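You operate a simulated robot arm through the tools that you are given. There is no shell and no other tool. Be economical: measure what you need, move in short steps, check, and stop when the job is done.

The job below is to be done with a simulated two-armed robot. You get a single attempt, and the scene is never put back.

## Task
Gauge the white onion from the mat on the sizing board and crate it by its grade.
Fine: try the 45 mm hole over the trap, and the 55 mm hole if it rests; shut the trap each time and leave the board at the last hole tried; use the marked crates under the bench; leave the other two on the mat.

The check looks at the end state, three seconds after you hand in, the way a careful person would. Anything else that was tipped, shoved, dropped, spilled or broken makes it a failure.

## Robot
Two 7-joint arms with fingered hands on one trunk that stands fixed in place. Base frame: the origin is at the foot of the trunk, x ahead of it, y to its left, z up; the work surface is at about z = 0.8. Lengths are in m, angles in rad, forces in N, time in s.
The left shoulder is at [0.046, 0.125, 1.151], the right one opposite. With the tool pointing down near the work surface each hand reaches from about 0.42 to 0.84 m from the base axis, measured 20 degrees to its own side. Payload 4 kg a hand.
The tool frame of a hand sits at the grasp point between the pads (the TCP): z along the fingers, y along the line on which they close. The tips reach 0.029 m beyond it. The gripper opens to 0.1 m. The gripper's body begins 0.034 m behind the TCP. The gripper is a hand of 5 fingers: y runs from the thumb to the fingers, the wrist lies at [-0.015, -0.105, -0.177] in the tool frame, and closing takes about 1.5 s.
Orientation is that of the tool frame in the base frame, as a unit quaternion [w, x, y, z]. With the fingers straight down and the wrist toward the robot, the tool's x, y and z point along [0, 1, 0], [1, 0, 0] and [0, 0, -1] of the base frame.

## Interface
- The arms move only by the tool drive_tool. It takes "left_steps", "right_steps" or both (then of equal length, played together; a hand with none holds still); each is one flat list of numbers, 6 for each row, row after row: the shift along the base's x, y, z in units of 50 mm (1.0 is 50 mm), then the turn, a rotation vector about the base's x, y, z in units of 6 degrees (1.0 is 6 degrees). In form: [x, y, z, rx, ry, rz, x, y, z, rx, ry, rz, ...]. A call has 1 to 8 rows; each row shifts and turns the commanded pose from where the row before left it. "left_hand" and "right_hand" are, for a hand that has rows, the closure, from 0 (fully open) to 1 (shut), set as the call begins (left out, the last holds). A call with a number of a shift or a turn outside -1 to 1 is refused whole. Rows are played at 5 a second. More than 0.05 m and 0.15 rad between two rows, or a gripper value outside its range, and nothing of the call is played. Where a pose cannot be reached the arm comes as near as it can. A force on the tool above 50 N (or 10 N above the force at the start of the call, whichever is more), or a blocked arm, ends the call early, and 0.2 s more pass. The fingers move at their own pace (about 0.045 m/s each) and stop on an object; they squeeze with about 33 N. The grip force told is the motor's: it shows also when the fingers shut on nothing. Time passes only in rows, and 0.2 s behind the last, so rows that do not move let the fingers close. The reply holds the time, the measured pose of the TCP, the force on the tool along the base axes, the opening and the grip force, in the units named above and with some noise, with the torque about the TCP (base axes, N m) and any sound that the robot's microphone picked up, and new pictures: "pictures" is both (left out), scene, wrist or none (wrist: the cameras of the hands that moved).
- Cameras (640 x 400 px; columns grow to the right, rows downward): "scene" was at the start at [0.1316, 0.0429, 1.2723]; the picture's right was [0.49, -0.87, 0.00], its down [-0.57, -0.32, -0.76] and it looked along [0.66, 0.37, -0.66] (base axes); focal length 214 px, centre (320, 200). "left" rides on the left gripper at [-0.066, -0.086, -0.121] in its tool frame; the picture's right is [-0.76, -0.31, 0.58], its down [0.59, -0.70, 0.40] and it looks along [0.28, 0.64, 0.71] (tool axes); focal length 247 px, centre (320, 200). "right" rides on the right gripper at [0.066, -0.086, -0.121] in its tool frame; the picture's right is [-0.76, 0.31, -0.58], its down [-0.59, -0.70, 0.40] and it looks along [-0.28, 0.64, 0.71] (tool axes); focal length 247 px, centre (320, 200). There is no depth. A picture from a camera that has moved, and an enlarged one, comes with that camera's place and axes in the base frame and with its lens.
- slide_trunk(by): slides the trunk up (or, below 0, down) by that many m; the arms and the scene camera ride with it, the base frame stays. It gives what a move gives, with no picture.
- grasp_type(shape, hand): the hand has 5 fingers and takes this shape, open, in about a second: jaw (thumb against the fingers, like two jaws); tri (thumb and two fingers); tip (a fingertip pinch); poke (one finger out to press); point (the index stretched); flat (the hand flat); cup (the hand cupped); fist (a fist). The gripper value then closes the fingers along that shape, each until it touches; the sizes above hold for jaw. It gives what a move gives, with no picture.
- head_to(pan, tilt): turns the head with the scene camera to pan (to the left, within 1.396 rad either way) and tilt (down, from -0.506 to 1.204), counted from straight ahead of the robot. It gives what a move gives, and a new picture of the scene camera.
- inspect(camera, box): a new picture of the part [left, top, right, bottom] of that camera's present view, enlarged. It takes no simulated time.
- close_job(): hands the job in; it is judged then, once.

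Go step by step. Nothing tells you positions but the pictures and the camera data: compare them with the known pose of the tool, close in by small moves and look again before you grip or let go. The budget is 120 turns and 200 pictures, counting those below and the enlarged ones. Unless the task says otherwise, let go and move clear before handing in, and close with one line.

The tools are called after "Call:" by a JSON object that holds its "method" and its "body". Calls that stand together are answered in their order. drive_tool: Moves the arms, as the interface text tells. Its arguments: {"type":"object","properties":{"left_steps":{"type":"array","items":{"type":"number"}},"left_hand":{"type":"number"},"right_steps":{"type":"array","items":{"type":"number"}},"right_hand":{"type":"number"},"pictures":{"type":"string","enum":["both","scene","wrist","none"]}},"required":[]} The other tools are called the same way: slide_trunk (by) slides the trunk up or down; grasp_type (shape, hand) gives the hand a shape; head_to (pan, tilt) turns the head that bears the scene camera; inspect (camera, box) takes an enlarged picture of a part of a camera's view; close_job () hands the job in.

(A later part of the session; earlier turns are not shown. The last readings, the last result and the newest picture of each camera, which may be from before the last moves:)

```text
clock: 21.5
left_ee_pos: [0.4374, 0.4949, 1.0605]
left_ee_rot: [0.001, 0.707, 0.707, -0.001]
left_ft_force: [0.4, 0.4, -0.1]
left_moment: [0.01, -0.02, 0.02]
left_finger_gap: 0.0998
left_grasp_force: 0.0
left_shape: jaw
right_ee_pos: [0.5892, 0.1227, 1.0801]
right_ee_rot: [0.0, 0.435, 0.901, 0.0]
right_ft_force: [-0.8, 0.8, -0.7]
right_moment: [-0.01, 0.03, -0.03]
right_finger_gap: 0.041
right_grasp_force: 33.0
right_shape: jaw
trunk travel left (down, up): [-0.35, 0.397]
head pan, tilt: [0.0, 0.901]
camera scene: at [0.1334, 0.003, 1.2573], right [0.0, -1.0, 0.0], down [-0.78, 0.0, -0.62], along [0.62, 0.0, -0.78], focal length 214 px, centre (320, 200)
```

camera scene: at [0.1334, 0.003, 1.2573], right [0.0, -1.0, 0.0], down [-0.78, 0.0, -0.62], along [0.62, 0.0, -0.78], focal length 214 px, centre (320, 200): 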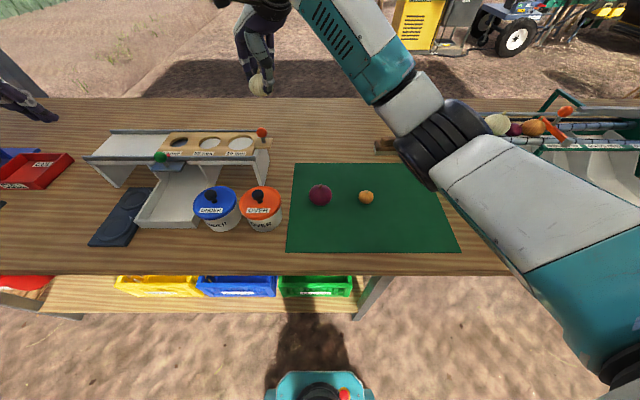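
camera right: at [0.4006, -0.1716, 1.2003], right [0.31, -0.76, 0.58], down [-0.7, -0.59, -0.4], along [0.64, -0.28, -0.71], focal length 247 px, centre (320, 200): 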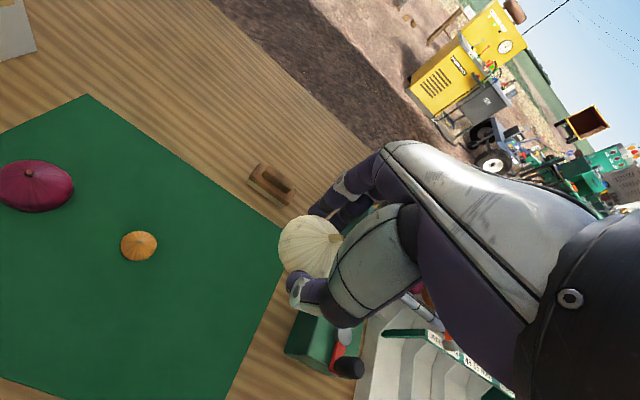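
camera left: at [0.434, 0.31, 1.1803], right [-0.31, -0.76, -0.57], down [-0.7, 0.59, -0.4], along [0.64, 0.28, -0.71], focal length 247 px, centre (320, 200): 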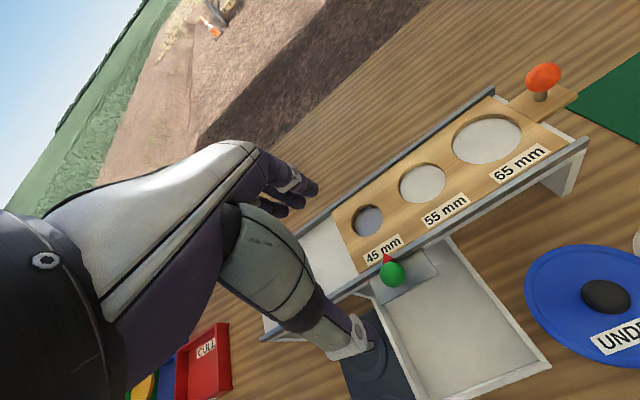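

Reach is fine. I continue to above the 45 mm hole.

Call:
{"method": "drive_tool", "body": {"right_steps": [0.05, 0.8, 0, 0, 0, 0.3, 0.05, 0.82, 0, 0, 0, 0.3, 0.02, 0.82, 0, 0, 0, 0.3, 0.02, 0.82, 0, 0, 0, 0.3, 0.02, 0.82, 0, 0, 0, 0.3, 0, 0.82, 0, 0, 0, 0.3], "pictures": "wrist"}}

Call:
{"method": "head_to", "body": {"pan": 0.5, "tilt": 0.7}}

```text
clock: 22.9
left_ee_pos: [0.436, 0.4938, 1.0612]
left_ee_rot: [0.001, 0.707, 0.708, 0.001]
left_ft_force: [-1.0, 0.4, 0.5]
left_moment: [0.01, -0.09, 0.0]
left_finger_gap: 0.0998
left_grasp_force: 0.1
left_shape: jaw
right_ee_pos: [0.5799, 0.3133, 1.1002]
right_ee_rot: [0.002, 0.349, 0.937, 0.001]
right_ft_force: [-1.4, 0.8, -1.3]
right_moment: [0.0, -0.05, 0.0]
right_finger_gap: 0.0411
right_grasp_force: 33.3
right_shape: jaw
right hand out of reach, approached as far as the arm can: row 5, 6
trunk travel left (down, up): [-0.35, 0.397]
head pan, tilt: [0.0, 0.901]
camera right: at [0.4745, 0.2907, 1.2198], right [0.77, -0.26, 0.58], down [-0.01, -0.92, -0.4], along [0.64, 0.3, -0.71], focal length 247 px, centre (320, 200)
```

right: 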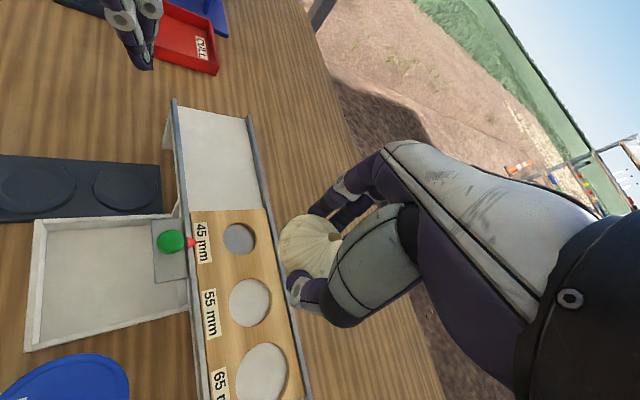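

```text
clock: 23.8
left_ee_pos: [0.4385, 0.4929, 1.0603]
left_ee_rot: [0.0, 0.707, 0.707, -0.001]
left_ft_force: [0.2, 0.3, 0.0]
left_moment: [-0.01, 0.03, -0.01]
left_finger_gap: 0.0999
left_grasp_force: 0.0
left_shape: jaw
right_ee_pos: [0.5822, 0.3128, 1.0978]
right_ee_rot: [0.0, 0.348, 0.937, 0.0]
right_ft_force: [0.6, -0.5, 0.0]
right_moment: [0.0, 0.0, -0.04]
right_finger_gap: 0.0415
right_grasp_force: 33.1
right_shape: jaw
trunk travel left (down, up): [-0.35, 0.397]
head pan, tilt: [0.499, 0.7]
camera scene: at [0.1325, 0.0427, 1.2734], right [0.48, -0.88, 0.0], down [-0.57, -0.31, -0.76], along [0.67, 0.37, -0.64], focal length 214 px, centre (320, 200)
```

scene: 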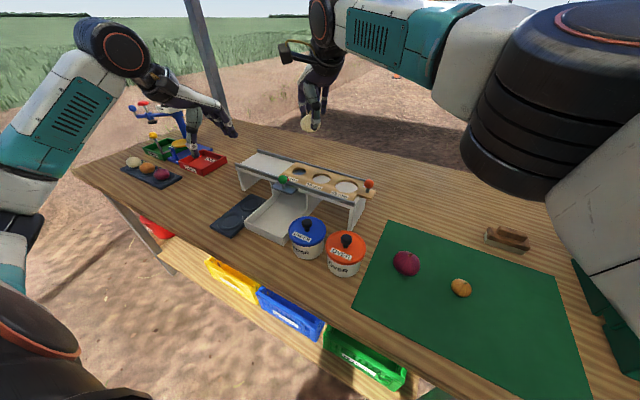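

The right arm tops out at y≈0.31, but yaw clearly extends the crossing reach, so the left can also cross if yawed. I'll set the onion on the clear bench at about (0.65, -0.02) and take it over with the left hand.

Call:
{"method": "drive_tool", "body": {"right_steps": [0.17, -0.83, 0, 0, 0, -0.6, 0.17, -0.83, 0, 0, 0, -0.6, 0.17, -0.83, 0, 0, 0, -0.6, 0.17, -0.83, 0, 0, 0, -0.6, 0.17, -0.83, -0.4, 0, 0, -0.6, 0.17, -0.83, -0.4, 0, 0, -0.6, 0.17, -0.83, -0.4, 0, 0, -0.6, 0.17, -0.83, -0.4, 0, 0, -0.6], "pictures": "none"}}

Call:
{"method": "head_to", "body": {"pan": 0.0, "tilt": 0.8}}

```text
clock: 25.6
left_ee_pos: [0.438, 0.4919, 1.0614]
left_ee_rot: [0.0, 0.707, 0.707, 0.0]
left_ft_force: [0.4, -0.9, 0.6]
left_moment: [-0.01, 0.01, 0.0]
left_finger_gap: 0.0998
left_grasp_force: 0.1
left_shape: jaw
right_ee_pos: [0.6483, -0.0191, 1.017]
right_ee_rot: [-0.001, 0.572, 0.821, 0.0]
right_ft_force: [0.1, -0.2, -0.7]
right_moment: [0.01, 0.04, -0.03]
right_finger_gap: 0.041
right_grasp_force: 32.9
right_shape: jaw
trunk travel left (down, up): [-0.35, 0.397]
head pan, tilt: [0.499, 0.7]
```

```text
clock: 26.6
left_ee_pos: [0.4375, 0.4937, 1.0611]
left_ee_rot: [0.0, 0.707, 0.707, 0.0]
left_ft_force: [-0.3, 0.3, -0.2]
left_moment: [-0.02, 0.03, 0.0]
left_finger_gap: 0.0999
left_grasp_force: 0.1
left_shape: jaw
right_ee_pos: [0.6483, -0.0177, 1.0176]
right_ee_rot: [0.0, 0.57, 0.821, 0.0]
right_ft_force: [0.0, 0.4, -0.1]
right_moment: [-0.01, 0.05, 0.0]
right_finger_gap: 0.0408
right_grasp_force: 33.3
right_shape: jaw
trunk travel left (down, up): [-0.35, 0.397]
head pan, tilt: [0.0, 0.799]
camera scene: at [0.1385, 0.0021, 1.2653], right [0.0, -1.0, 0.0], down [-0.72, 0.0, -0.7], along [0.7, 0.0, -0.72], focal length 214 px, centre (320, 200)
```

scene: 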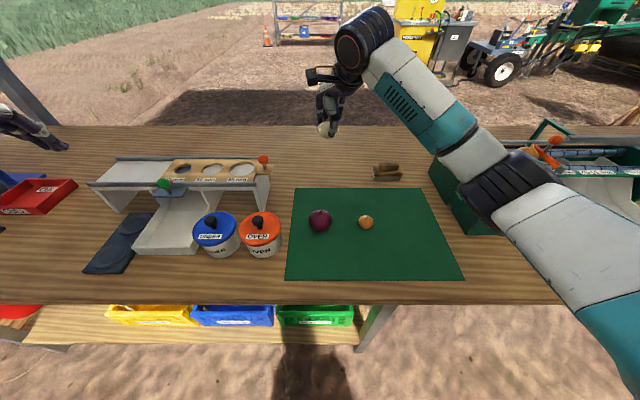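

Call:
{"method": "drive_tool", "body": {"right_steps": [0, 0, -0.8, 0, 0, 0, 0, 0, -0.8, 0, 0, 0, 0, 0, -0.8, 0, 0, 0, 0, 0, -0.6, 0, 0, 0, 0, 0, -0.28, 0, 0, 0], "pictures": "wrist"}}

Call:
{"method": "inspect", "body": {"camera": "scene", "box": [270, 100, 390, 190]}}

```text
clock: 27.8
left_ee_pos: [0.4376, 0.4933, 1.0608]
left_ee_rot: [0.001, 0.707, 0.707, 0.001]
left_ft_force: [0.3, 0.4, -0.2]
left_moment: [0.01, -0.01, 0.0]
left_finger_gap: 0.1001
left_grasp_force: 0.1
left_shape: jaw
right_ee_pos: [0.649, -0.0181, 0.8541]
right_ee_rot: [0.0, 0.571, 0.821, 0.0]
right_ft_force: [0.1, -0.6, -0.1]
right_moment: [0.01, 0.0, 0.03]
right_finger_gap: 0.0409
right_grasp_force: 32.6
right_shape: jaw
trunk travel left (down, up): [-0.35, 0.397]
head pan, tilt: [0.0, 0.799]
camera right: at [0.5452, 0.0129, 0.9748], right [0.55, -0.6, 0.58], down [-0.45, -0.8, -0.4], along [0.7, -0.04, -0.71], focal length 247 px, centre (320, 200)
```

right: 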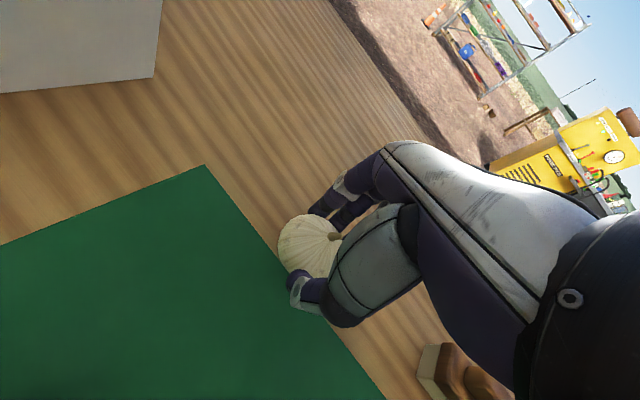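

```text
4.44 times, centred on (330, 145) of scene
camera zoom: at [0.1385, 0.0019, 1.2653], right [0.0, -1.0, 0.0], down [-0.72, 0.0, -0.7], along [0.7, 0.0, -0.72], focal length 953 px, centre (276, 444)
```

zoom: 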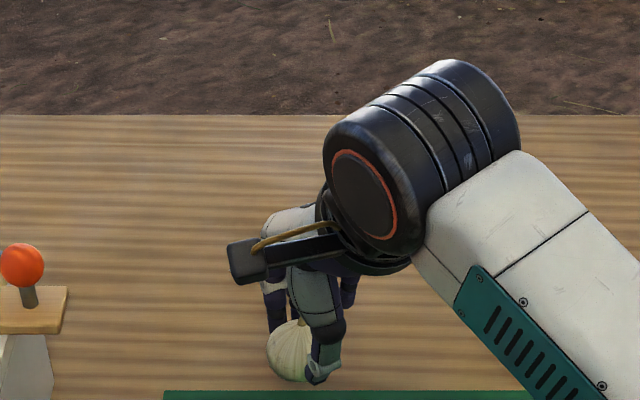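

Call:
{"method": "drive_tool", "body": {"right_steps": [0, 0, -0.06, 0, 0, 0, 0, 0, -0.06, 0, 0, 0, 0, 0, -0.05, 0, 0, 0], "pictures": "none"}}

```text
clock: 28.6
left_ee_pos: [0.4381, 0.4942, 1.0615]
left_ee_rot: [0.0, 0.707, 0.707, 0.0]
left_ft_force: [0.0, 0.2, 0.3]
left_moment: [0.0, -0.03, 0.04]
left_finger_gap: 0.0999
left_grasp_force: 0.0
left_shape: jaw
right_ee_pos: [0.6477, -0.019, 0.8468]
right_ee_rot: [0.0, 0.57, 0.821, -0.001]
right_ft_force: [-0.3, 0.9, -0.2]
right_moment: [-0.02, -0.03, -0.01]
right_finger_gap: 0.0412
right_grasp_force: 32.4
right_shape: jaw
trunk travel left (down, up): [-0.35, 0.397]
head pan, tilt: [0.0, 0.799]
```

Call:
{"method": "drive_tool", "body": {"right_steps": [0, 0, -0.05, 0, 0, 0, 0, 0, -0.04, 0, 0, 0], "pictures": "none"}}

Call:
{"method": "inspect", "body": {"camera": "right", "box": [240, 180, 400, 320]}}

```text
clock: 29.1
left_ee_pos: [0.4375, 0.4939, 1.0615]
left_ee_rot: [0.0, 0.707, 0.707, 0.001]
left_ft_force: [-0.5, 0.0, -0.6]
left_moment: [0.01, 0.01, 0.01]
left_finger_gap: 0.0997
left_grasp_force: 0.1
left_shape: jaw
right_ee_pos: [0.6499, -0.0175, 0.8438]
right_ee_rot: [0.001, 0.571, 0.821, 0.002]
right_ft_force: [0.0, 0.3, 6.5]
right_moment: [-0.03, 0.03, 0.01]
right_finger_gap: 0.0413
right_grasp_force: 33.2
right_shape: jaw
trunk travel left (down, up): [-0.35, 0.397]
head pan, tilt: [0.0, 0.799]
```

```text
2.86 times, centred on (320, 250) of right
camera zoom: at [0.5459, 0.0128, 0.9641], right [0.55, -0.6, 0.58], down [-0.45, -0.8, -0.4], along [0.7, -0.04, -0.71], focal length 706 px, centre (320, 57)
```

zoom: 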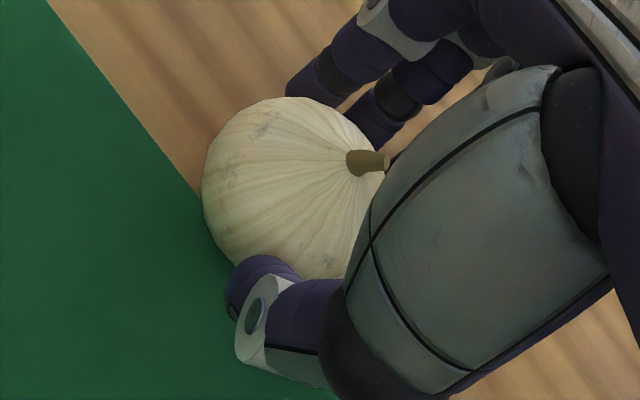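

Touchdown felt (6.5 N). Release and lift.

Call:
{"method": "drive_tool", "body": {"right_steps": [0, 0, 0, 0, 0, 0, 0, 0, 0, 0, 0, 0, 0, 0, 0, 0, 0, 0, 0, 0, 0.4, 0, 0, 0, 0, 0, 0.8, 0, 0, 0, 0, 0, 0.9, 0, 0, 0, 0, 0, 0.9, 0, 0, 0, 0, 0, 0.9, 0, 0, 0], "right_hand": 0.1, "pictures": "wrist"}}

```text
clock: 30.9
left_ee_pos: [0.4367, 0.4949, 1.0607]
left_ee_rot: [0.0, 0.707, 0.707, 0.0]
left_ft_force: [-0.1, 0.1, -0.7]
left_moment: [0.02, -0.02, 0.0]
left_finger_gap: 0.1
left_grasp_force: 0.0
left_shape: jaw
right_ee_pos: [0.6486, -0.0172, 1.0383]
right_ee_rot: [-0.001, 0.571, 0.821, -0.001]
right_ft_force: [0.3, -0.5, 0.4]
right_moment: [0.02, 0.01, 0.0]
right_finger_gap: 0.0896
right_grasp_force: 0.1
right_shape: jaw
trunk travel left (down, up): [-0.35, 0.397]
head pan, tilt: [0.0, 0.799]
camera right: at [0.5455, 0.0147, 1.1574], right [0.55, -0.6, 0.58], down [-0.45, -0.8, -0.4], along [0.7, -0.04, -0.71], focal length 247 px, centre (320, 200)
```

right: 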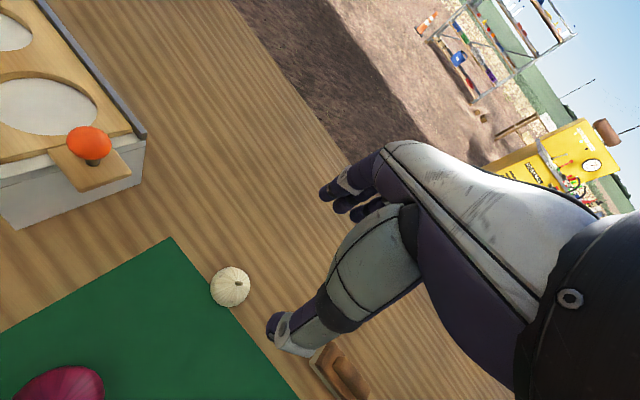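

The onion stands still at (0.652, -0.018). Right withdraws, left comes over with yaw.

Call:
{"method": "drive_tool", "body": {"right_steps": [-0.4, -0.85, 0.2, 0, 0, 0, -0.4, -0.85, 0.2, 0, 0, 0, -0.4, -0.85, 0, 0, 0, 0, -0.4, -0.85, 0, 0, 0, 0, -0.4, -0.85, 0, 0, 0, 0, -0.4, -0.85, 0, 0, 0, 0, -0.4, -0.85, 0, 0, 0, 0, -0.4, -0.85, 0, 0, 0, 0], "left_steps": [0.35, -0.7, 0.2, 0, 0, -0.6, 0.4, -0.8, 0, 0, 0, -0.6, 0.4, -0.8, 0, 0, 0, -0.6, 0.4, -0.8, 0, 0, 0, -0.6, 0.4, -0.8, 0, 0, 0, -0.6, 0.4, -0.8, 0, 0, 0, -0.6, 0.4, -0.8, 0, 0, 0, -0.6, 0.4, -0.8, 0, 0, 0, -0.6], "pictures": "none"}}

Call:
{"method": "drive_tool", "body": {"right_steps": [0, -0.5, 0, 0, 0, 0, 0, -0.5, 0, 0, 0, 0, 0, -0.5, 0, 0, 0, 0, 0, -0.5, 0, 0, 0, 0, 0, 0, 0, 0, 0, 0], "left_steps": [0.22, -0.78, 0, 0, 0, -0.3, 0.22, -0.78, 0, 0, 0, -0.3, 0.22, -0.78, 0, 0, 0, -0.3, 0.22, -0.78, 0, 0, 0, -0.3, 0.22, -0.78, 0, 0, 0, -0.3], "left_hand": 0.1, "pictures": "both"}}

```text
clock: 32.8
left_ee_pos: [0.5975, 0.1755, 1.0709]
left_ee_rot: [-0.001, 0.862, 0.508, 0.0]
left_ft_force: [-0.1, -0.2, -0.7]
left_moment: [0.04, -0.01, 0.01]
left_finger_gap: 0.0999
left_grasp_force: 0.0
left_shape: jaw
right_ee_pos: [0.4883, -0.3646, 1.0544]
right_ee_rot: [-0.001, 0.571, 0.821, -0.001]
right_ft_force: [0.2, -0.6, 0.1]
right_moment: [-0.02, 0.0, -0.02]
right_finger_gap: 0.0902
right_grasp_force: 0.1
right_shape: jaw
trunk travel left (down, up): [-0.35, 0.397]
head pan, tilt: [0.0, 0.799]
```

```text
clock: 34.0
left_ee_pos: [0.6518, -0.0174, 1.0726]
left_ee_rot: [-0.001, 0.898, 0.44, 0.0]
left_ft_force: [0.8, -0.5, 0.8]
left_moment: [-0.02, -0.01, 0.02]
left_finger_gap: 0.0904
left_grasp_force: 0.1
left_shape: jaw
right_ee_pos: [0.4892, -0.4614, 1.0569]
right_ee_rot: [0.0, 0.57, 0.821, 0.0]
right_ft_force: [0.7, 0.1, -0.1]
right_moment: [-0.02, 0.0, -0.01]
right_finger_gap: 0.0899
right_grasp_force: 0.0
right_shape: jaw
trunk travel left (down, up): [-0.35, 0.397]
head pan, tilt: [0.0, 0.799]
camera scene: at [0.1379, 0.0008, 1.2652], right [0.0, -1.0, 0.0], down [-0.72, 0.0, -0.7], along [0.7, 0.0, -0.72], focal length 214 px, centre (320, 200)
camera right: at [0.3861, -0.4289, 1.1771], right [0.55, -0.6, 0.58], down [-0.45, -0.8, -0.4], along [0.7, -0.04, -0.71], focal length 247 px, centre (320, 200)
camera left: at [0.5448, -0.0166, 1.1921], right [-0.71, -0.41, -0.58], down [-0.2, 0.9, -0.4], along [0.68, -0.17, -0.71], focal length 247 px, centre (320, 200)
```

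scene: 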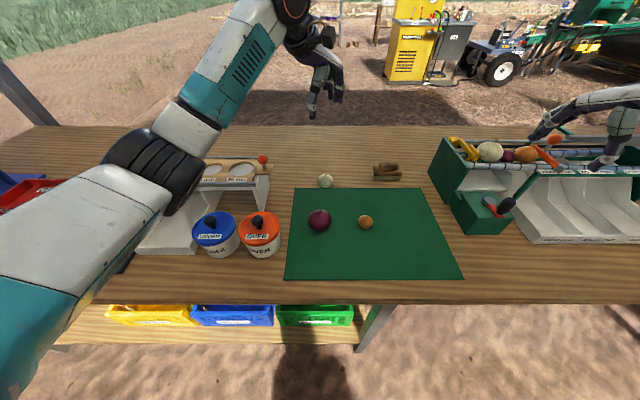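
right: 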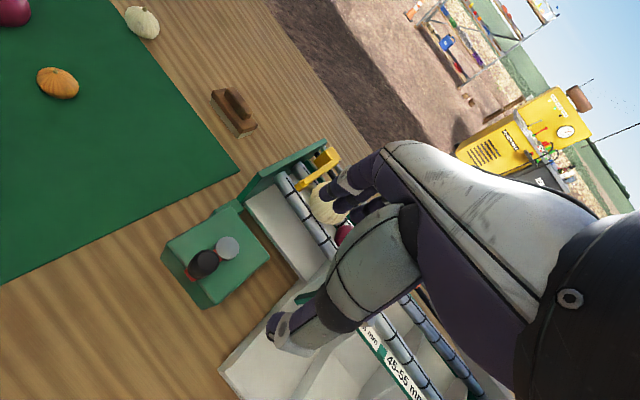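
left: 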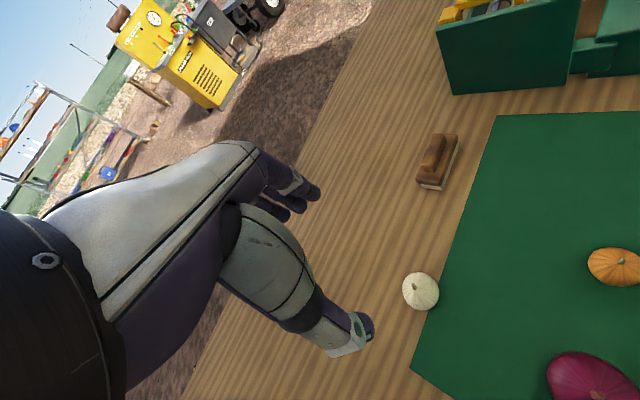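

Left is right above the onion. Descending.

Call:
{"method": "drive_tool", "body": {"left_steps": [0, 0, -0.9, 0, 0, 0, 0, 0, -0.9, 0, 0, 0, 0, 0, -0.9, 0, 0, 0, 0, 0, -0.9, 0, 0, 0, 0, 0, -0.55, 0, 0, 0, 0, 0, -0.35, 0, 0, 0], "pictures": "wrist"}}

Call:
{"method": "inspect", "body": {"camera": "scene", "box": [270, 110, 390, 200]}}

```text
clock: 35.4
left_ee_pos: [0.65, -0.0165, 0.8458]
left_ee_rot: [0.0, 0.898, 0.44, 0.0]
left_ft_force: [-0.1, -0.7, -0.5]
left_moment: [0.01, 0.0, -0.02]
left_finger_gap: 0.0902
left_grasp_force: 0.1
left_shape: jaw
right_ee_pos: [0.4891, -0.4589, 1.0572]
right_ee_rot: [0.0, 0.57, 0.822, 0.0]
right_ft_force: [-0.2, 0.0, 0.5]
right_moment: [0.0, 0.0, -0.02]
right_finger_gap: 0.0896
right_grasp_force: 0.0
right_shape: jaw
trunk travel left (down, up): [-0.35, 0.397]
head pan, tilt: [0.0, 0.799]
camera left: at [0.5427, -0.0147, 0.9661], right [-0.71, -0.41, -0.58], down [-0.2, 0.9, -0.4], along [0.68, -0.17, -0.71], focal length 247 px, centre (320, 200)
```

left: 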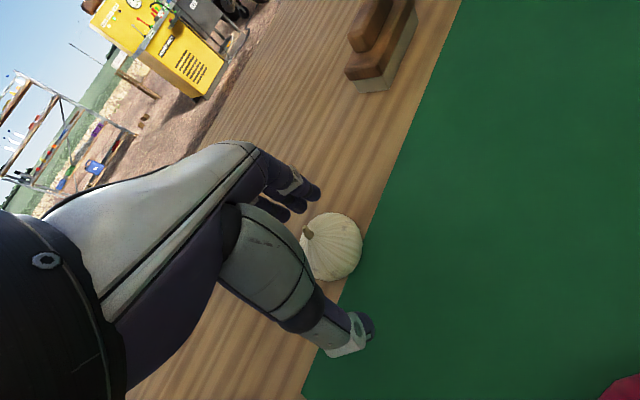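

```text
4.44 times, centred on (330, 155) of scene
camera zoom: at [0.1386, 0.0016, 1.2653], right [0.0, -1.0, 0.0], down [-0.72, 0.0, -0.7], along [0.7, 0.0, -0.72], focal length 953 px, centre (276, 400)
```

zoom: 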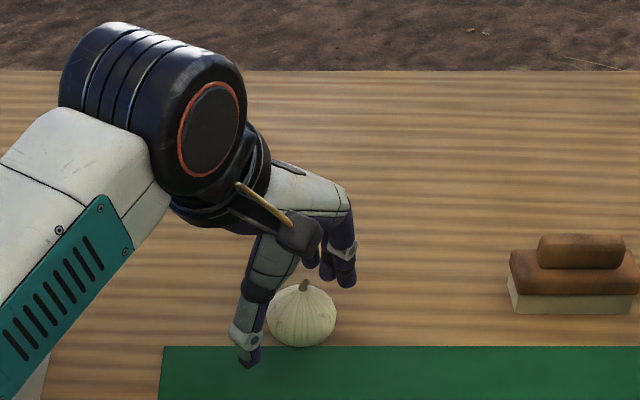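

Well centred; closing and lifting.

Call:
{"method": "drive_tool", "body": {"left_steps": [0, 0, 0, 0, 0, 0, 0, 0, 0, 0, 0, 0, 0, 0, 0, 0, 0, 0, 0, 0, 0, 0, 0, 0, 0, 0, 0, 0, 0, 0, 0, 0, 0, 0, 0, 0], "left_hand": 1, "pictures": "wrist"}}

Call:
{"method": "drive_tool", "body": {"left_steps": [0, 0, 0.4, 0, 0, 0, 0, 0, 0.9, 0, 0, 0, 0, 0, 0.9, 0, 0, 0, 0, 0, 0.9, 0, 0, 0, 0, 0, 0.9, 0, 0, 0, 0, 0, 0.5, 0, 0, 0], "pictures": "wrist"}}

```text
clock: 36.8
left_ee_pos: [0.6504, -0.0164, 0.8468]
left_ee_rot: [0.001, 0.898, 0.44, 0.0]
left_ft_force: [-1.7, 0.2, 2.4]
left_moment: [0.02, 0.01, -0.01]
left_finger_gap: 0.04
left_grasp_force: 32.6
left_shape: jaw
right_ee_pos: [0.4889, -0.4601, 1.0568]
right_ee_rot: [0.0, 0.57, 0.822, 0.0]
right_ft_force: [-0.9, 0.8, -0.3]
right_moment: [-0.01, 0.03, -0.01]
right_finger_gap: 0.0897
right_grasp_force: 0.1
right_shape: jaw
trunk travel left (down, up): [-0.35, 0.397]
head pan, tilt: [0.0, 0.799]
camera left: at [0.5424, -0.0148, 0.967], right [-0.71, -0.41, -0.58], down [-0.19, 0.9, -0.4], along [0.68, -0.17, -0.71], focal length 247 px, centre (320, 200)
```

left: 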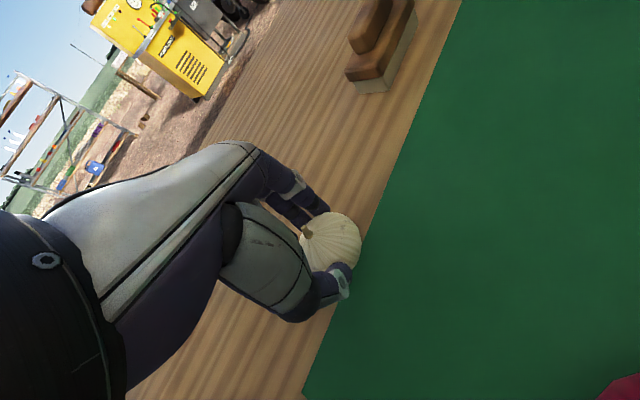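

```text
clock: 38.1
left_ee_pos: [0.6504, -0.017, 1.0702]
left_ee_rot: [0.0, 0.898, 0.44, -0.001]
left_ft_force: [-1.3, 0.2, -1.8]
left_moment: [0.03, -0.02, 0.03]
left_finger_gap: 0.0401
left_grasp_force: 33.6
left_shape: jaw
right_ee_pos: [0.4886, -0.4602, 1.057]
right_ee_rot: [0.0, 0.571, 0.821, 0.0]
right_ft_force: [0.8, -0.5, 0.8]
right_moment: [0.02, 0.02, 0.01]
right_finger_gap: 0.0902
right_grasp_force: 0.1
right_shape: jaw
trunk travel left (down, up): [-0.35, 0.397]
head pan, tilt: [0.0, 0.799]
camera left: at [0.544, -0.016, 1.1913], right [-0.71, -0.41, -0.58], down [-0.2, 0.9, -0.4], along [0.68, -0.17, -0.71], focal length 247 px, centre (320, 200)
```

left: 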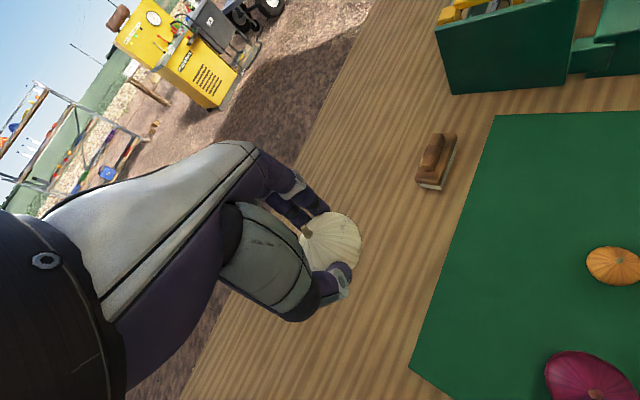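

Now carry it to above the 45 mm hole (0.597, 0.3685), yawing to +35° so the fingers clear the far rail.

Call:
{"method": "drive_tool", "body": {"left_steps": [-0.13, 0.9, 0, 0, 0, 1, -0.13, 0.9, 0, 0, 0, 1, -0.13, 0.9, 0, 0, 0, 1, -0.13, 0.9, 0, 0, 0, 1, -0.13, 0.9, 0, 0, 0, 1, -0.13, 0.9, 0, 0, 0, 1, -0.13, 0.9, 0, 0, 0, 1, -0.13, 0.9, 0, 0, 0, 1], "pictures": "none"}}

Call:
{"method": "drive_tool", "body": {"left_steps": [0, 0.13, 0, 0, 0, 1, 0, 0.13, 0, 0, 0, 1, 0, 0.13, 0, 0, 0, 1, 0, 0.13, 0, 0, 0, 1], "pictures": "wrist"}}

Call:
{"method": "head_to", "body": {"pan": 0.5, "tilt": 0.7}}

```text
clock: 40.0
left_ee_pos: [0.6006, 0.344, 1.0696]
left_ee_rot: [-0.001, 0.641, 0.767, 0.0]
left_ft_force: [0.0, -0.9, -1.1]
left_moment: [-0.02, -0.02, 0.01]
left_finger_gap: 0.0396
left_grasp_force: 32.7
left_shape: jaw
right_ee_pos: [0.4895, -0.4587, 1.0571]
right_ee_rot: [-0.002, 0.571, 0.821, 0.0]
right_ft_force: [0.1, -0.3, 0.7]
right_moment: [0.01, 0.02, 0.0]
right_finger_gap: 0.09
right_grasp_force: 0.0
right_shape: jaw
trunk travel left (down, up): [-0.35, 0.397]
head pan, tilt: [0.0, 0.799]
```

```text
clock: 41.0
left_ee_pos: [0.5978, 0.3684, 1.0706]
left_ee_rot: [0.0, 0.467, 0.884, 0.0]
left_ft_force: [-0.5, 0.3, -0.2]
left_moment: [-0.02, 0.0, 0.01]
left_finger_gap: 0.0397
left_grasp_force: 32.3
left_shape: jaw
right_ee_pos: [0.4865, -0.4605, 1.057]
right_ee_rot: [0.001, 0.571, 0.821, 0.0]
right_ft_force: [-0.7, -0.7, 0.5]
right_moment: [0.05, -0.02, 0.01]
right_finger_gap: 0.0901
right_grasp_force: 0.0
right_shape: jaw
trunk travel left (down, up): [-0.35, 0.397]
head pan, tilt: [0.0, 0.799]
camera left: at [0.5646, 0.266, 1.1915], right [0.17, -0.8, -0.58], down [-0.91, 0.09, -0.4], along [0.37, 0.59, -0.71], focal length 247 px, centre (320, 200)
```

left: 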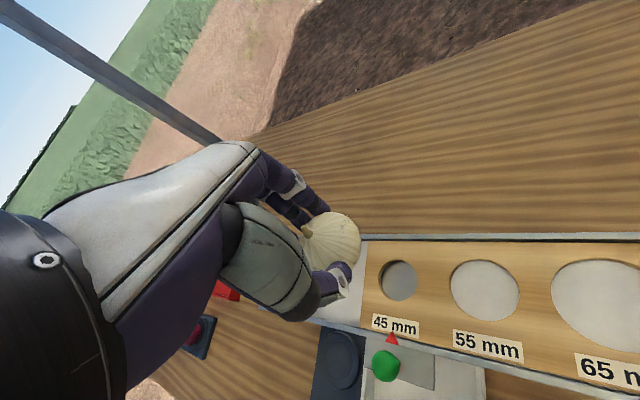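

```text
clock: 41.9
left_ee_pos: [0.5996, 0.3701, 1.0703]
left_ee_rot: [0.0, 0.468, 0.884, 0.001]
left_ft_force: [0.4, 0.0, -0.8]
left_moment: [0.01, 0.0, 0.05]
left_finger_gap: 0.0397
left_grasp_force: 33.1
left_shape: jaw
right_ee_pos: [0.4887, -0.4589, 1.0574]
right_ee_rot: [-0.001, 0.57, 0.822, 0.0]
right_ft_force: [0.1, -0.1, 0.2]
right_moment: [-0.01, 0.0, -0.01]
right_finger_gap: 0.0898
right_grasp_force: 0.1
right_shape: jaw
trunk travel left (down, up): [-0.35, 0.397]
head pan, tilt: [0.499, 0.7]
camera scene: at [0.1325, 0.0424, 1.2735], right [0.48, -0.88, 0.0], down [-0.57, -0.31, -0.76], along [0.67, 0.37, -0.64], focal length 214 px, centre (320, 200)
```

scene: 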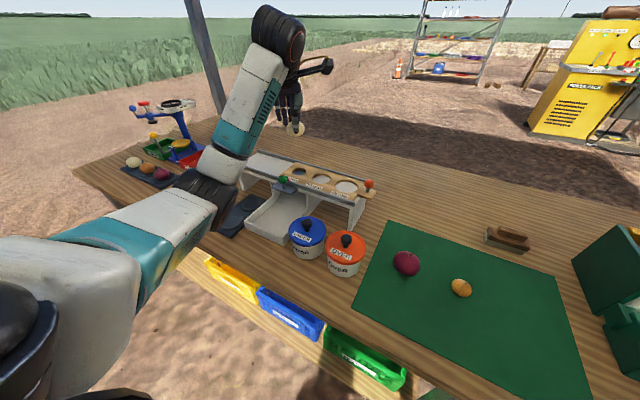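

The onion centre lines up within 3 mm of the hole. Lowering to just above it.

Call:
{"method": "drive_tool", "body": {"left_steps": [-0.05, 0.02, -0.7, 0, 0, 0, 0, 0, -0.7, 0, 0, 0, 0, 0, -0.6, 0, 0, 0], "pictures": "wrist"}}

Call:
{"method": "inspect", "body": {"camera": "scene", "box": [240, 110, 380, 215]}}

```text
clock: 42.7
left_ee_pos: [0.5978, 0.3704, 0.9701]
left_ee_rot: [0.0, 0.468, 0.884, 0.0]
left_ft_force: [-0.6, 0.0, -1.3]
left_moment: [-0.01, -0.02, 0.0]
left_finger_gap: 0.0397
left_grasp_force: 33.4
left_shape: jaw
right_ee_pos: [0.4886, -0.4596, 1.0568]
right_ee_rot: [0.0, 0.571, 0.821, -0.001]
right_ft_force: [-0.5, 0.4, -0.2]
right_moment: [0.01, -0.05, 0.01]
right_finger_gap: 0.09
right_grasp_force: 0.1
right_shape: jaw
trunk travel left (down, up): [-0.35, 0.397]
head pan, tilt: [0.499, 0.7]
camera left: at [0.5641, 0.2686, 1.0898], right [0.17, -0.8, -0.58], down [-0.91, 0.09, -0.4], along [0.37, 0.59, -0.71], focal length 247 px, centre (320, 200)
```

left: 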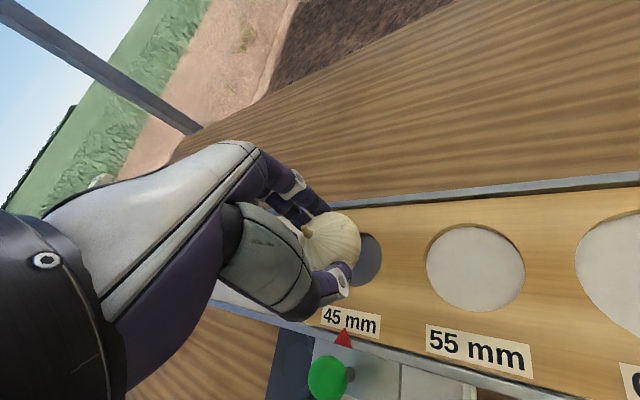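

```text
3.81 times, centred on (310, 162) of scene
camera zoom: at [0.1325, 0.0425, 1.2735], right [0.48, -0.88, 0.0], down [-0.57, -0.31, -0.76], along [0.67, 0.37, -0.64], focal length 817 px, centre (358, 343)
```

zoom: 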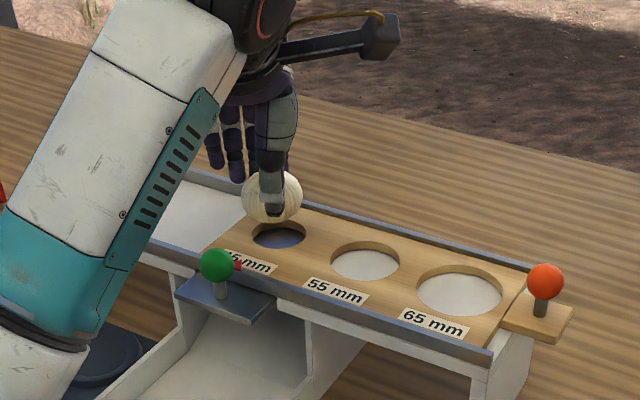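

The onion sits ~5 mm too far +y; I correct, then lower until it touches.

Call:
{"method": "drive_tool", "body": {"left_steps": [0, -0.1, 0, 0, 0, 0, 0, 0, -0.2, 0, 0, 0, 0, 0, -0.1, 0, 0, 0, 0, 0, -0.06, 0, 0, 0], "pictures": "wrist"}}

Call:
{"method": "inspect", "body": {"camera": "scene", "box": [240, 110, 380, 215]}}

```text
clock: 43.7
left_ee_pos: [0.5958, 0.3656, 0.9539]
left_ee_rot: [0.0, 0.468, 0.884, 0.0]
left_ft_force: [-0.8, -0.5, -1.4]
left_moment: [0.0, -0.03, 0.01]
left_finger_gap: 0.0398
left_grasp_force: 32.2
left_shape: jaw
right_ee_pos: [0.4883, -0.4593, 1.0576]
right_ee_rot: [-0.001, 0.572, 0.821, -0.001]
right_ft_force: [-0.9, -0.7, -0.7]
right_moment: [-0.02, 0.0, -0.03]
right_finger_gap: 0.0898
right_grasp_force: 0.0
right_shape: jaw
trunk travel left (down, up): [-0.35, 0.397]
head pan, tilt: [0.499, 0.7]
camera left: at [0.5636, 0.2634, 1.0728], right [0.17, -0.8, -0.58], down [-0.91, 0.09, -0.4], along [0.37, 0.59, -0.71], focal length 247 px, centre (320, 200)
```

left: 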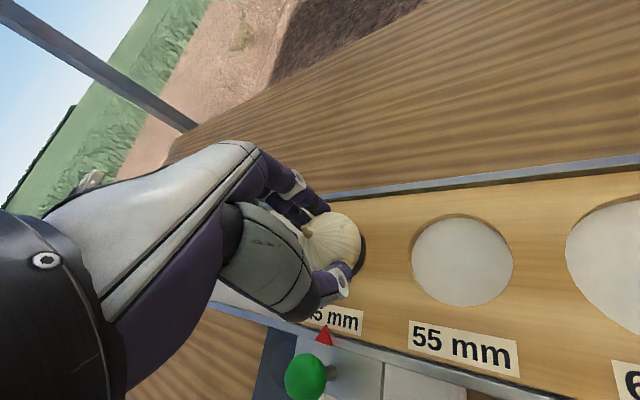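

```text
3.81 times, centred on (310, 162) of scene
camera zoom: at [0.1326, 0.0424, 1.2735], right [0.48, -0.88, 0.0], down [-0.57, -0.31, -0.76], along [0.67, 0.37, -0.64], focal length 817 px, centre (358, 343)
```

zoom: 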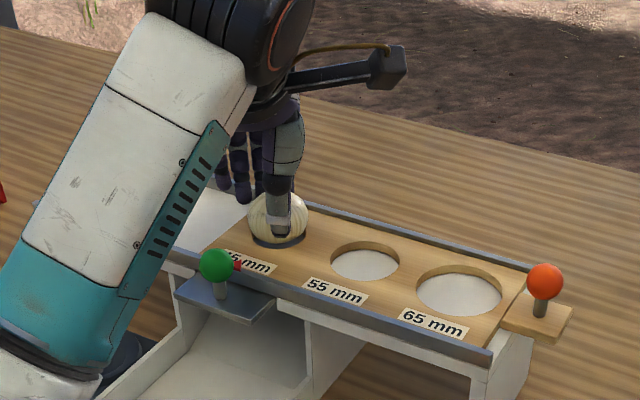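

Call:
{"method": "drive_tool", "body": {"left_steps": [0.02, -0.03, -0.05, 0, 0, 0, 0, 0, -0.05, 0, 0, 0, 0, 0, -0.05, 0, 0, 0, 0, 0, -0.04, 0, 0, 0], "pictures": "none"}}

Call:
{"method": "inspect", "body": {"camera": "scene", "box": [260, 140, 340, 200]}}

```text
clock: 44.7
left_ee_pos: [0.5966, 0.3639, 0.9485]
left_ee_rot: [0.003, 0.467, 0.884, 0.004]
left_ft_force: [-5.3, 0.6, 20.2]
left_moment: [0.28, -0.33, 0.04]
left_finger_gap: 0.0398
left_grasp_force: 33.1
left_shape: jaw
right_ee_pos: [0.4859, -0.461, 1.0574]
right_ee_rot: [0.001, 0.571, 0.821, 0.001]
right_ft_force: [0.1, 0.5, 0.3]
right_moment: [0.03, 0.0, 0.01]
right_finger_gap: 0.0898
right_grasp_force: 0.0
right_shape: jaw
trunk travel left (down, up): [-0.35, 0.397]
head pan, tilt: [0.499, 0.7]
```

```text
6.67 times, centred on (300, 170) of scene
camera zoom: at [0.1301, 0.0413, 1.2741], right [0.48, -0.88, 0.0], down [-0.56, -0.31, -0.77], along [0.67, 0.37, -0.64], focal length 1430 px, centre (453, 400)
```

zoom: 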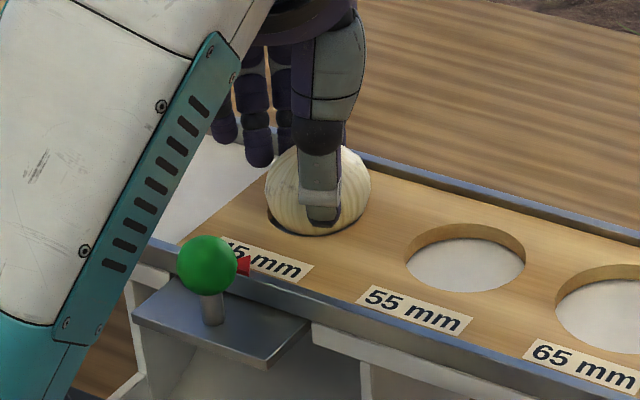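

Contact felt with the onion on the hole rim. I back off 2 mm, nudge +y 2 mm, and open.

Call:
{"method": "drive_tool", "body": {"left_steps": [0, 0.05, 0.04, 0, 0, 0, 0, 0, 0, 0, 0, 0], "pictures": "none"}}

Call:
{"method": "drive_tool", "body": {"left_steps": [0, 0, 0, 0, 0, 0, 0, 0, 0, 0, 0, 0, 0, 0, 0, 0, 0, 0], "left_hand": 0.35, "pictures": "wrist"}}

Call:
{"method": "inspect", "body": {"camera": "scene", "box": [260, 140, 340, 200]}}

```text
clock: 45.3
left_ee_pos: [0.5963, 0.3654, 0.9486]
left_ee_rot: [0.001, 0.467, 0.884, 0.001]
left_ft_force: [-2.3, -2.6, 19.8]
left_moment: [0.15, -0.41, -0.04]
left_finger_gap: 0.0396
left_grasp_force: 33.3
left_shape: jaw
right_ee_pos: [0.4866, -0.4587, 1.0569]
right_ee_rot: [0.0, 0.571, 0.821, 0.0]
right_ft_force: [0.5, -0.2, -1.1]
right_moment: [-0.03, 0.0, 0.01]
right_finger_gap: 0.0897
right_grasp_force: 0.1
right_shape: jaw
trunk travel left (down, up): [-0.35, 0.397]
head pan, tilt: [0.499, 0.7]
```

```text
clock: 46.1
left_ee_pos: [0.5968, 0.3665, 0.9455]
left_ee_rot: [-0.001, 0.469, 0.883, -0.002]
left_ft_force: [0.2, 0.3, -0.1]
left_moment: [0.01, 0.0, -0.01]
left_finger_gap: 0.0649
left_grasp_force: 0.1
left_shape: jaw
right_ee_pos: [0.4883, -0.4595, 1.0564]
right_ee_rot: [-0.001, 0.571, 0.821, -0.001]
right_ft_force: [1.9, -1.0, -0.4]
right_moment: [0.01, 0.01, -0.04]
right_finger_gap: 0.09
right_grasp_force: 0.2
right_shape: jaw
trunk travel left (down, up): [-0.35, 0.397]
head pan, tilt: [0.499, 0.7]
camera left: at [0.5646, 0.2638, 1.0652], right [0.17, -0.8, -0.58], down [-0.91, 0.09, -0.4], along [0.37, 0.59, -0.71], focal length 247 px, centre (320, 200)
```

left: 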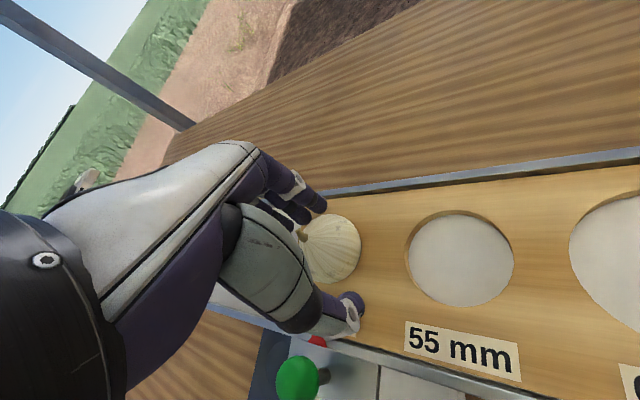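

```text
6.67 times, centred on (300, 170) of scene
camera zoom: at [0.1327, 0.0425, 1.2734], right [0.48, -0.88, 0.0], down [-0.57, -0.31, -0.76], along [0.67, 0.37, -0.64], focal length 1430 px, centre (453, 400)
```

zoom: 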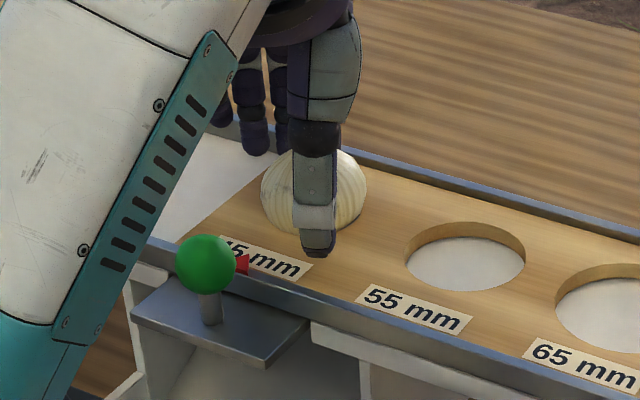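

The onion sits in the 45 mm hole. I lift clear and head for the trap knob at (0.517, 0.368) with yaw back to 0.

Call:
{"method": "drive_tool", "body": {"left_steps": [0, 0, 0.5, 0, 0, 0, 0, 0, 0.9, 0, 0, 0, 0, 0, 0.8, 0, 0, 0, -0.4, 0, 0.2, 0, 0, -1, -0.4, 0, 0, 0, 0, -1, -0.4, 0, 0, 0, 0, -1, -0.4, 0, 0, 0, 0, -1, 0, 0, 0, 0, 0, -1], "left_hand": 0.35, "pictures": "wrist"}}

Call:
{"method": "inspect", "body": {"camera": "scene", "box": [260, 140, 340, 200]}}

```text
clock: 47.9
left_ee_pos: [0.5188, 0.3658, 1.0649]
left_ee_rot: [0.0, 0.681, 0.732, 0.001]
left_ft_force: [-0.7, 0.3, 0.4]
left_moment: [0.0, -0.03, -0.01]
left_finger_gap: 0.0646
left_grasp_force: 0.0
left_shape: jaw
right_ee_pos: [0.4905, -0.4586, 1.0576]
right_ee_rot: [-0.001, 0.571, 0.821, 0.0]
right_ft_force: [0.8, 0.1, 0.7]
right_moment: [0.0, 0.0, 0.03]
right_finger_gap: 0.0898
right_grasp_force: 0.1
right_shape: jaw
trunk travel left (down, up): [-0.35, 0.397]
head pan, tilt: [0.499, 0.7]
camera left: at [0.4387, 0.2942, 1.1858], right [-0.25, -0.78, -0.58], down [-0.74, 0.54, -0.4], along [0.62, 0.33, -0.71], focal length 247 px, centre (320, 200)
```

left: 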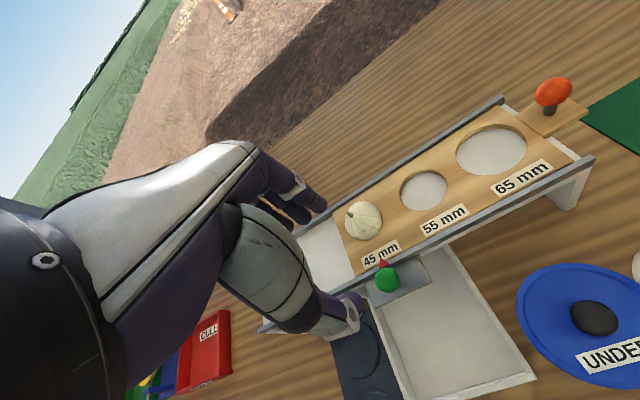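

```text
6.67 times, centred on (300, 170) of scene
camera zoom: at [0.133, 0.0423, 1.2735], right [0.48, -0.88, 0.0], down [-0.57, -0.31, -0.76], along [0.67, 0.37, -0.64], focal length 1430 px, centre (453, 400)
```

zoom: 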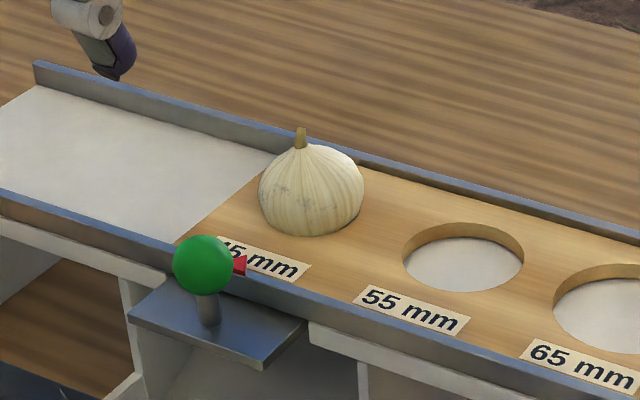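

The onion clearly rests on the 45 mm hole. Now I grip the trap knob (0.517, 0.370, 0.932) to open and prove it.

Call:
{"method": "drive_tool", "body": {"left_steps": [-0.02, 0.08, -0.8, 0, 0, -0.6, 0, 0, -0.8, 0, 0, 0, 0, 0, -0.45, 0, 0, 0], "left_hand": 0.45, "pictures": "wrist"}}

Call:
{"method": "inspect", "body": {"camera": "scene", "box": [240, 130, 340, 205]}}

```text
clock: 48.7
left_ee_pos: [0.5176, 0.3704, 0.9644]
left_ee_rot: [0.0, 0.704, 0.711, 0.0]
left_ft_force: [0.3, -0.3, -0.8]
left_moment: [-0.03, -0.01, -0.02]
left_finger_gap: 0.0553
left_grasp_force: 0.1
left_shape: jaw
right_ee_pos: [0.4877, -0.4598, 1.0564]
right_ee_rot: [0.0, 0.571, 0.821, 0.0]
right_ft_force: [-0.2, -0.9, -0.8]
right_moment: [-0.01, 0.0, 0.02]
right_finger_gap: 0.0899
right_grasp_force: 0.2
right_shape: jaw
trunk travel left (down, up): [-0.35, 0.397]
head pan, tilt: [0.499, 0.7]
camera left: at [0.4322, 0.3037, 1.0844], right [-0.3, -0.76, -0.58], down [-0.71, 0.58, -0.4], along [0.64, 0.29, -0.71], focal length 247 px, centre (320, 200)
```

left: 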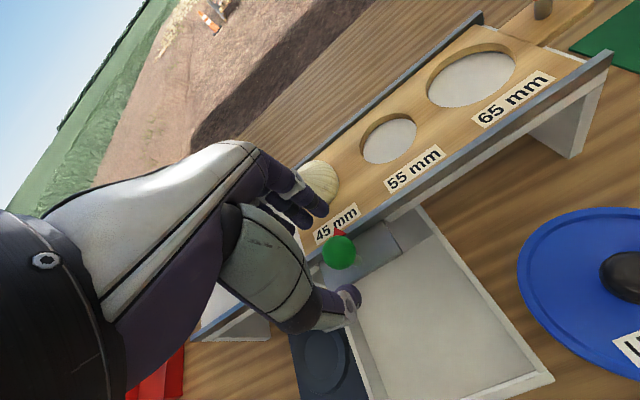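

```text
5.33 times, centred on (290, 168) of scene
camera zoom: at [0.1322, 0.0427, 1.2736], right [0.48, -0.88, 0.0], down [-0.57, -0.31, -0.76], along [0.67, 0.37, -0.64], focal length 1144 px, centre (480, 373)
```

zoom: 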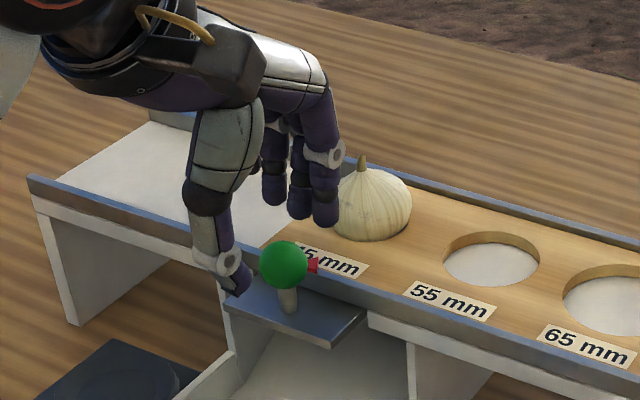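

Call:
{"method": "drive_tool", "body": {"left_steps": [0, -0.03, -0.2, 0, 0, 0, 0, 0, 0, 0, 0, 0], "pictures": "none"}}

Call:
{"method": "drive_tool", "body": {"left_steps": [0, 0, 0, 0, 0, 0, 0, 0, 0, 0, 0, 0, 0, 0, 0, 0, 0, 0, 0, 0, 0, 0, 0, 0, 0, 0, 0, 0, 0, 0], "left_hand": 1, "pictures": "none"}}

Call:
{"method": "inspect", "body": {"camera": "scene", "box": [240, 130, 340, 205]}}

```text
clock: 49.3
left_ee_pos: [0.516, 0.369, 0.9522]
left_ee_rot: [0.0, 0.704, 0.71, 0.0]
left_ft_force: [-1.3, 0.7, 0.3]
left_moment: [-0.01, 0.0, 0.02]
left_finger_gap: 0.0555
left_grasp_force: 0.1
left_shape: jaw
right_ee_pos: [0.4896, -0.4597, 1.0563]
right_ee_rot: [0.0, 0.57, 0.822, -0.001]
right_ft_force: [-0.8, -0.1, -0.4]
right_moment: [-0.05, -0.02, 0.03]
right_finger_gap: 0.0897
right_grasp_force: 0.0
right_shape: jaw
trunk travel left (down, up): [-0.35, 0.397]
head pan, tilt: [0.499, 0.7]
```

```text
clock: 50.5
left_ee_pos: [0.5164, 0.3682, 0.9545]
left_ee_rot: [0.0, 0.703, 0.711, 0.0]
left_ft_force: [-3.1, -1.1, 2.0]
left_moment: [0.0, 0.06, 0.0]
left_finger_gap: 0.0172
left_grasp_force: 32.9
left_shape: jaw
right_ee_pos: [0.4887, -0.4594, 1.0577]
right_ee_rot: [0.0, 0.571, 0.821, -0.001]
right_ft_force: [-0.2, 0.0, 0.1]
right_moment: [-0.03, -0.01, 0.03]
right_finger_gap: 0.0898
right_grasp_force: 0.0
right_shape: jaw
trunk travel left (down, up): [-0.35, 0.397]
head pan, tilt: [0.499, 0.7]
```

```text
5.33 times, centred on (290, 168) of scene
camera zoom: at [0.1318, 0.0422, 1.2736], right [0.48, -0.88, 0.0], down [-0.57, -0.31, -0.77], along [0.67, 0.37, -0.64], focal length 1144 px, centre (480, 373)
```

zoom: 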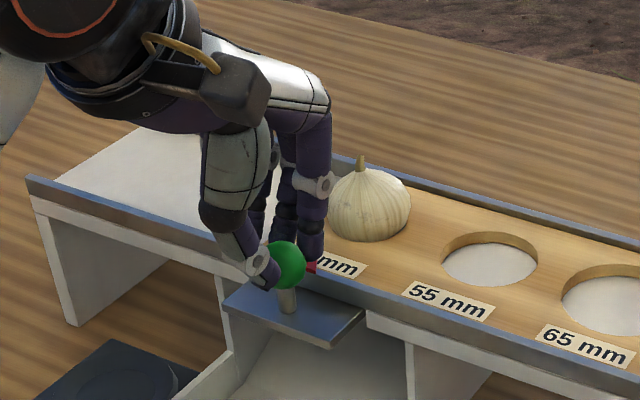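

Knob gripped. Pulling the trap open towards the robot.

Call:
{"method": "drive_tool", "body": {"left_steps": [-0.2, 0, 0, 0, 0, 0, -0.2, 0, 0, 0, 0, 0, -0.2, 0, 0, 0, 0, 0, -0.2, 0, 0, 0, 0, 0], "pictures": "scene"}}

Call:
{"method": "inspect", "body": {"camera": "scene", "box": [230, 130, 350, 220]}}

```text
clock: 51.5
left_ee_pos: [0.4764, 0.3674, 0.9543]
left_ee_rot: [0.0, 0.704, 0.711, 0.001]
left_ft_force: [-0.3, -1.1, 5.5]
left_moment: [-0.02, -0.05, -0.02]
left_finger_gap: 0.0165
left_grasp_force: 33.0
left_shape: jaw
right_ee_pos: [0.4888, -0.4598, 1.0578]
right_ee_rot: [0.001, 0.571, 0.821, 0.001]
right_ft_force: [-0.5, 0.4, 0.1]
right_moment: [-0.02, 0.02, -0.03]
right_finger_gap: 0.0899
right_grasp_force: 0.1
right_shape: jaw
trunk travel left (down, up): [-0.35, 0.397]
head pan, tilt: [0.499, 0.7]
camera scene: at [0.1318, 0.042, 1.2736], right [0.48, -0.88, 0.0], down [-0.57, -0.31, -0.77], along [0.67, 0.37, -0.64], focal length 214 px, centre (320, 200)
```

scene: 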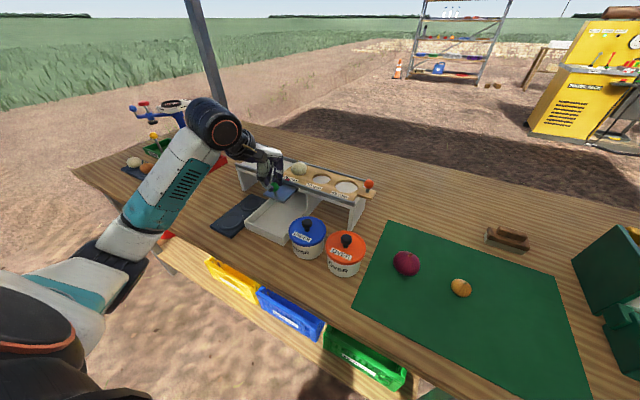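

```text
4.44 times, centred on (290, 175) of scene
camera zoom: at [0.1318, 0.042, 1.2736], right [0.48, -0.88, 0.0], down [-0.57, -0.31, -0.77], along [0.67, 0.37, -0.64], focal length 953 px, centre (453, 311)
```

zoom: 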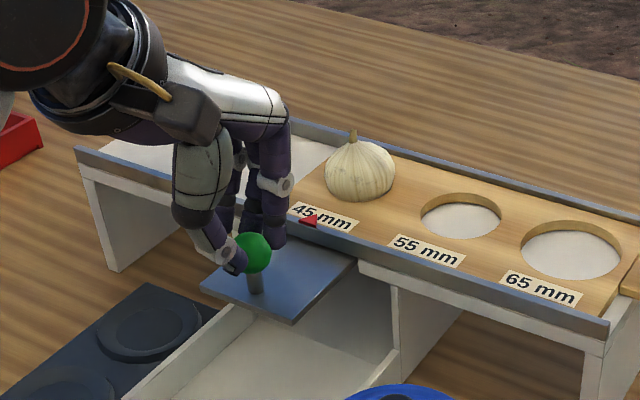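

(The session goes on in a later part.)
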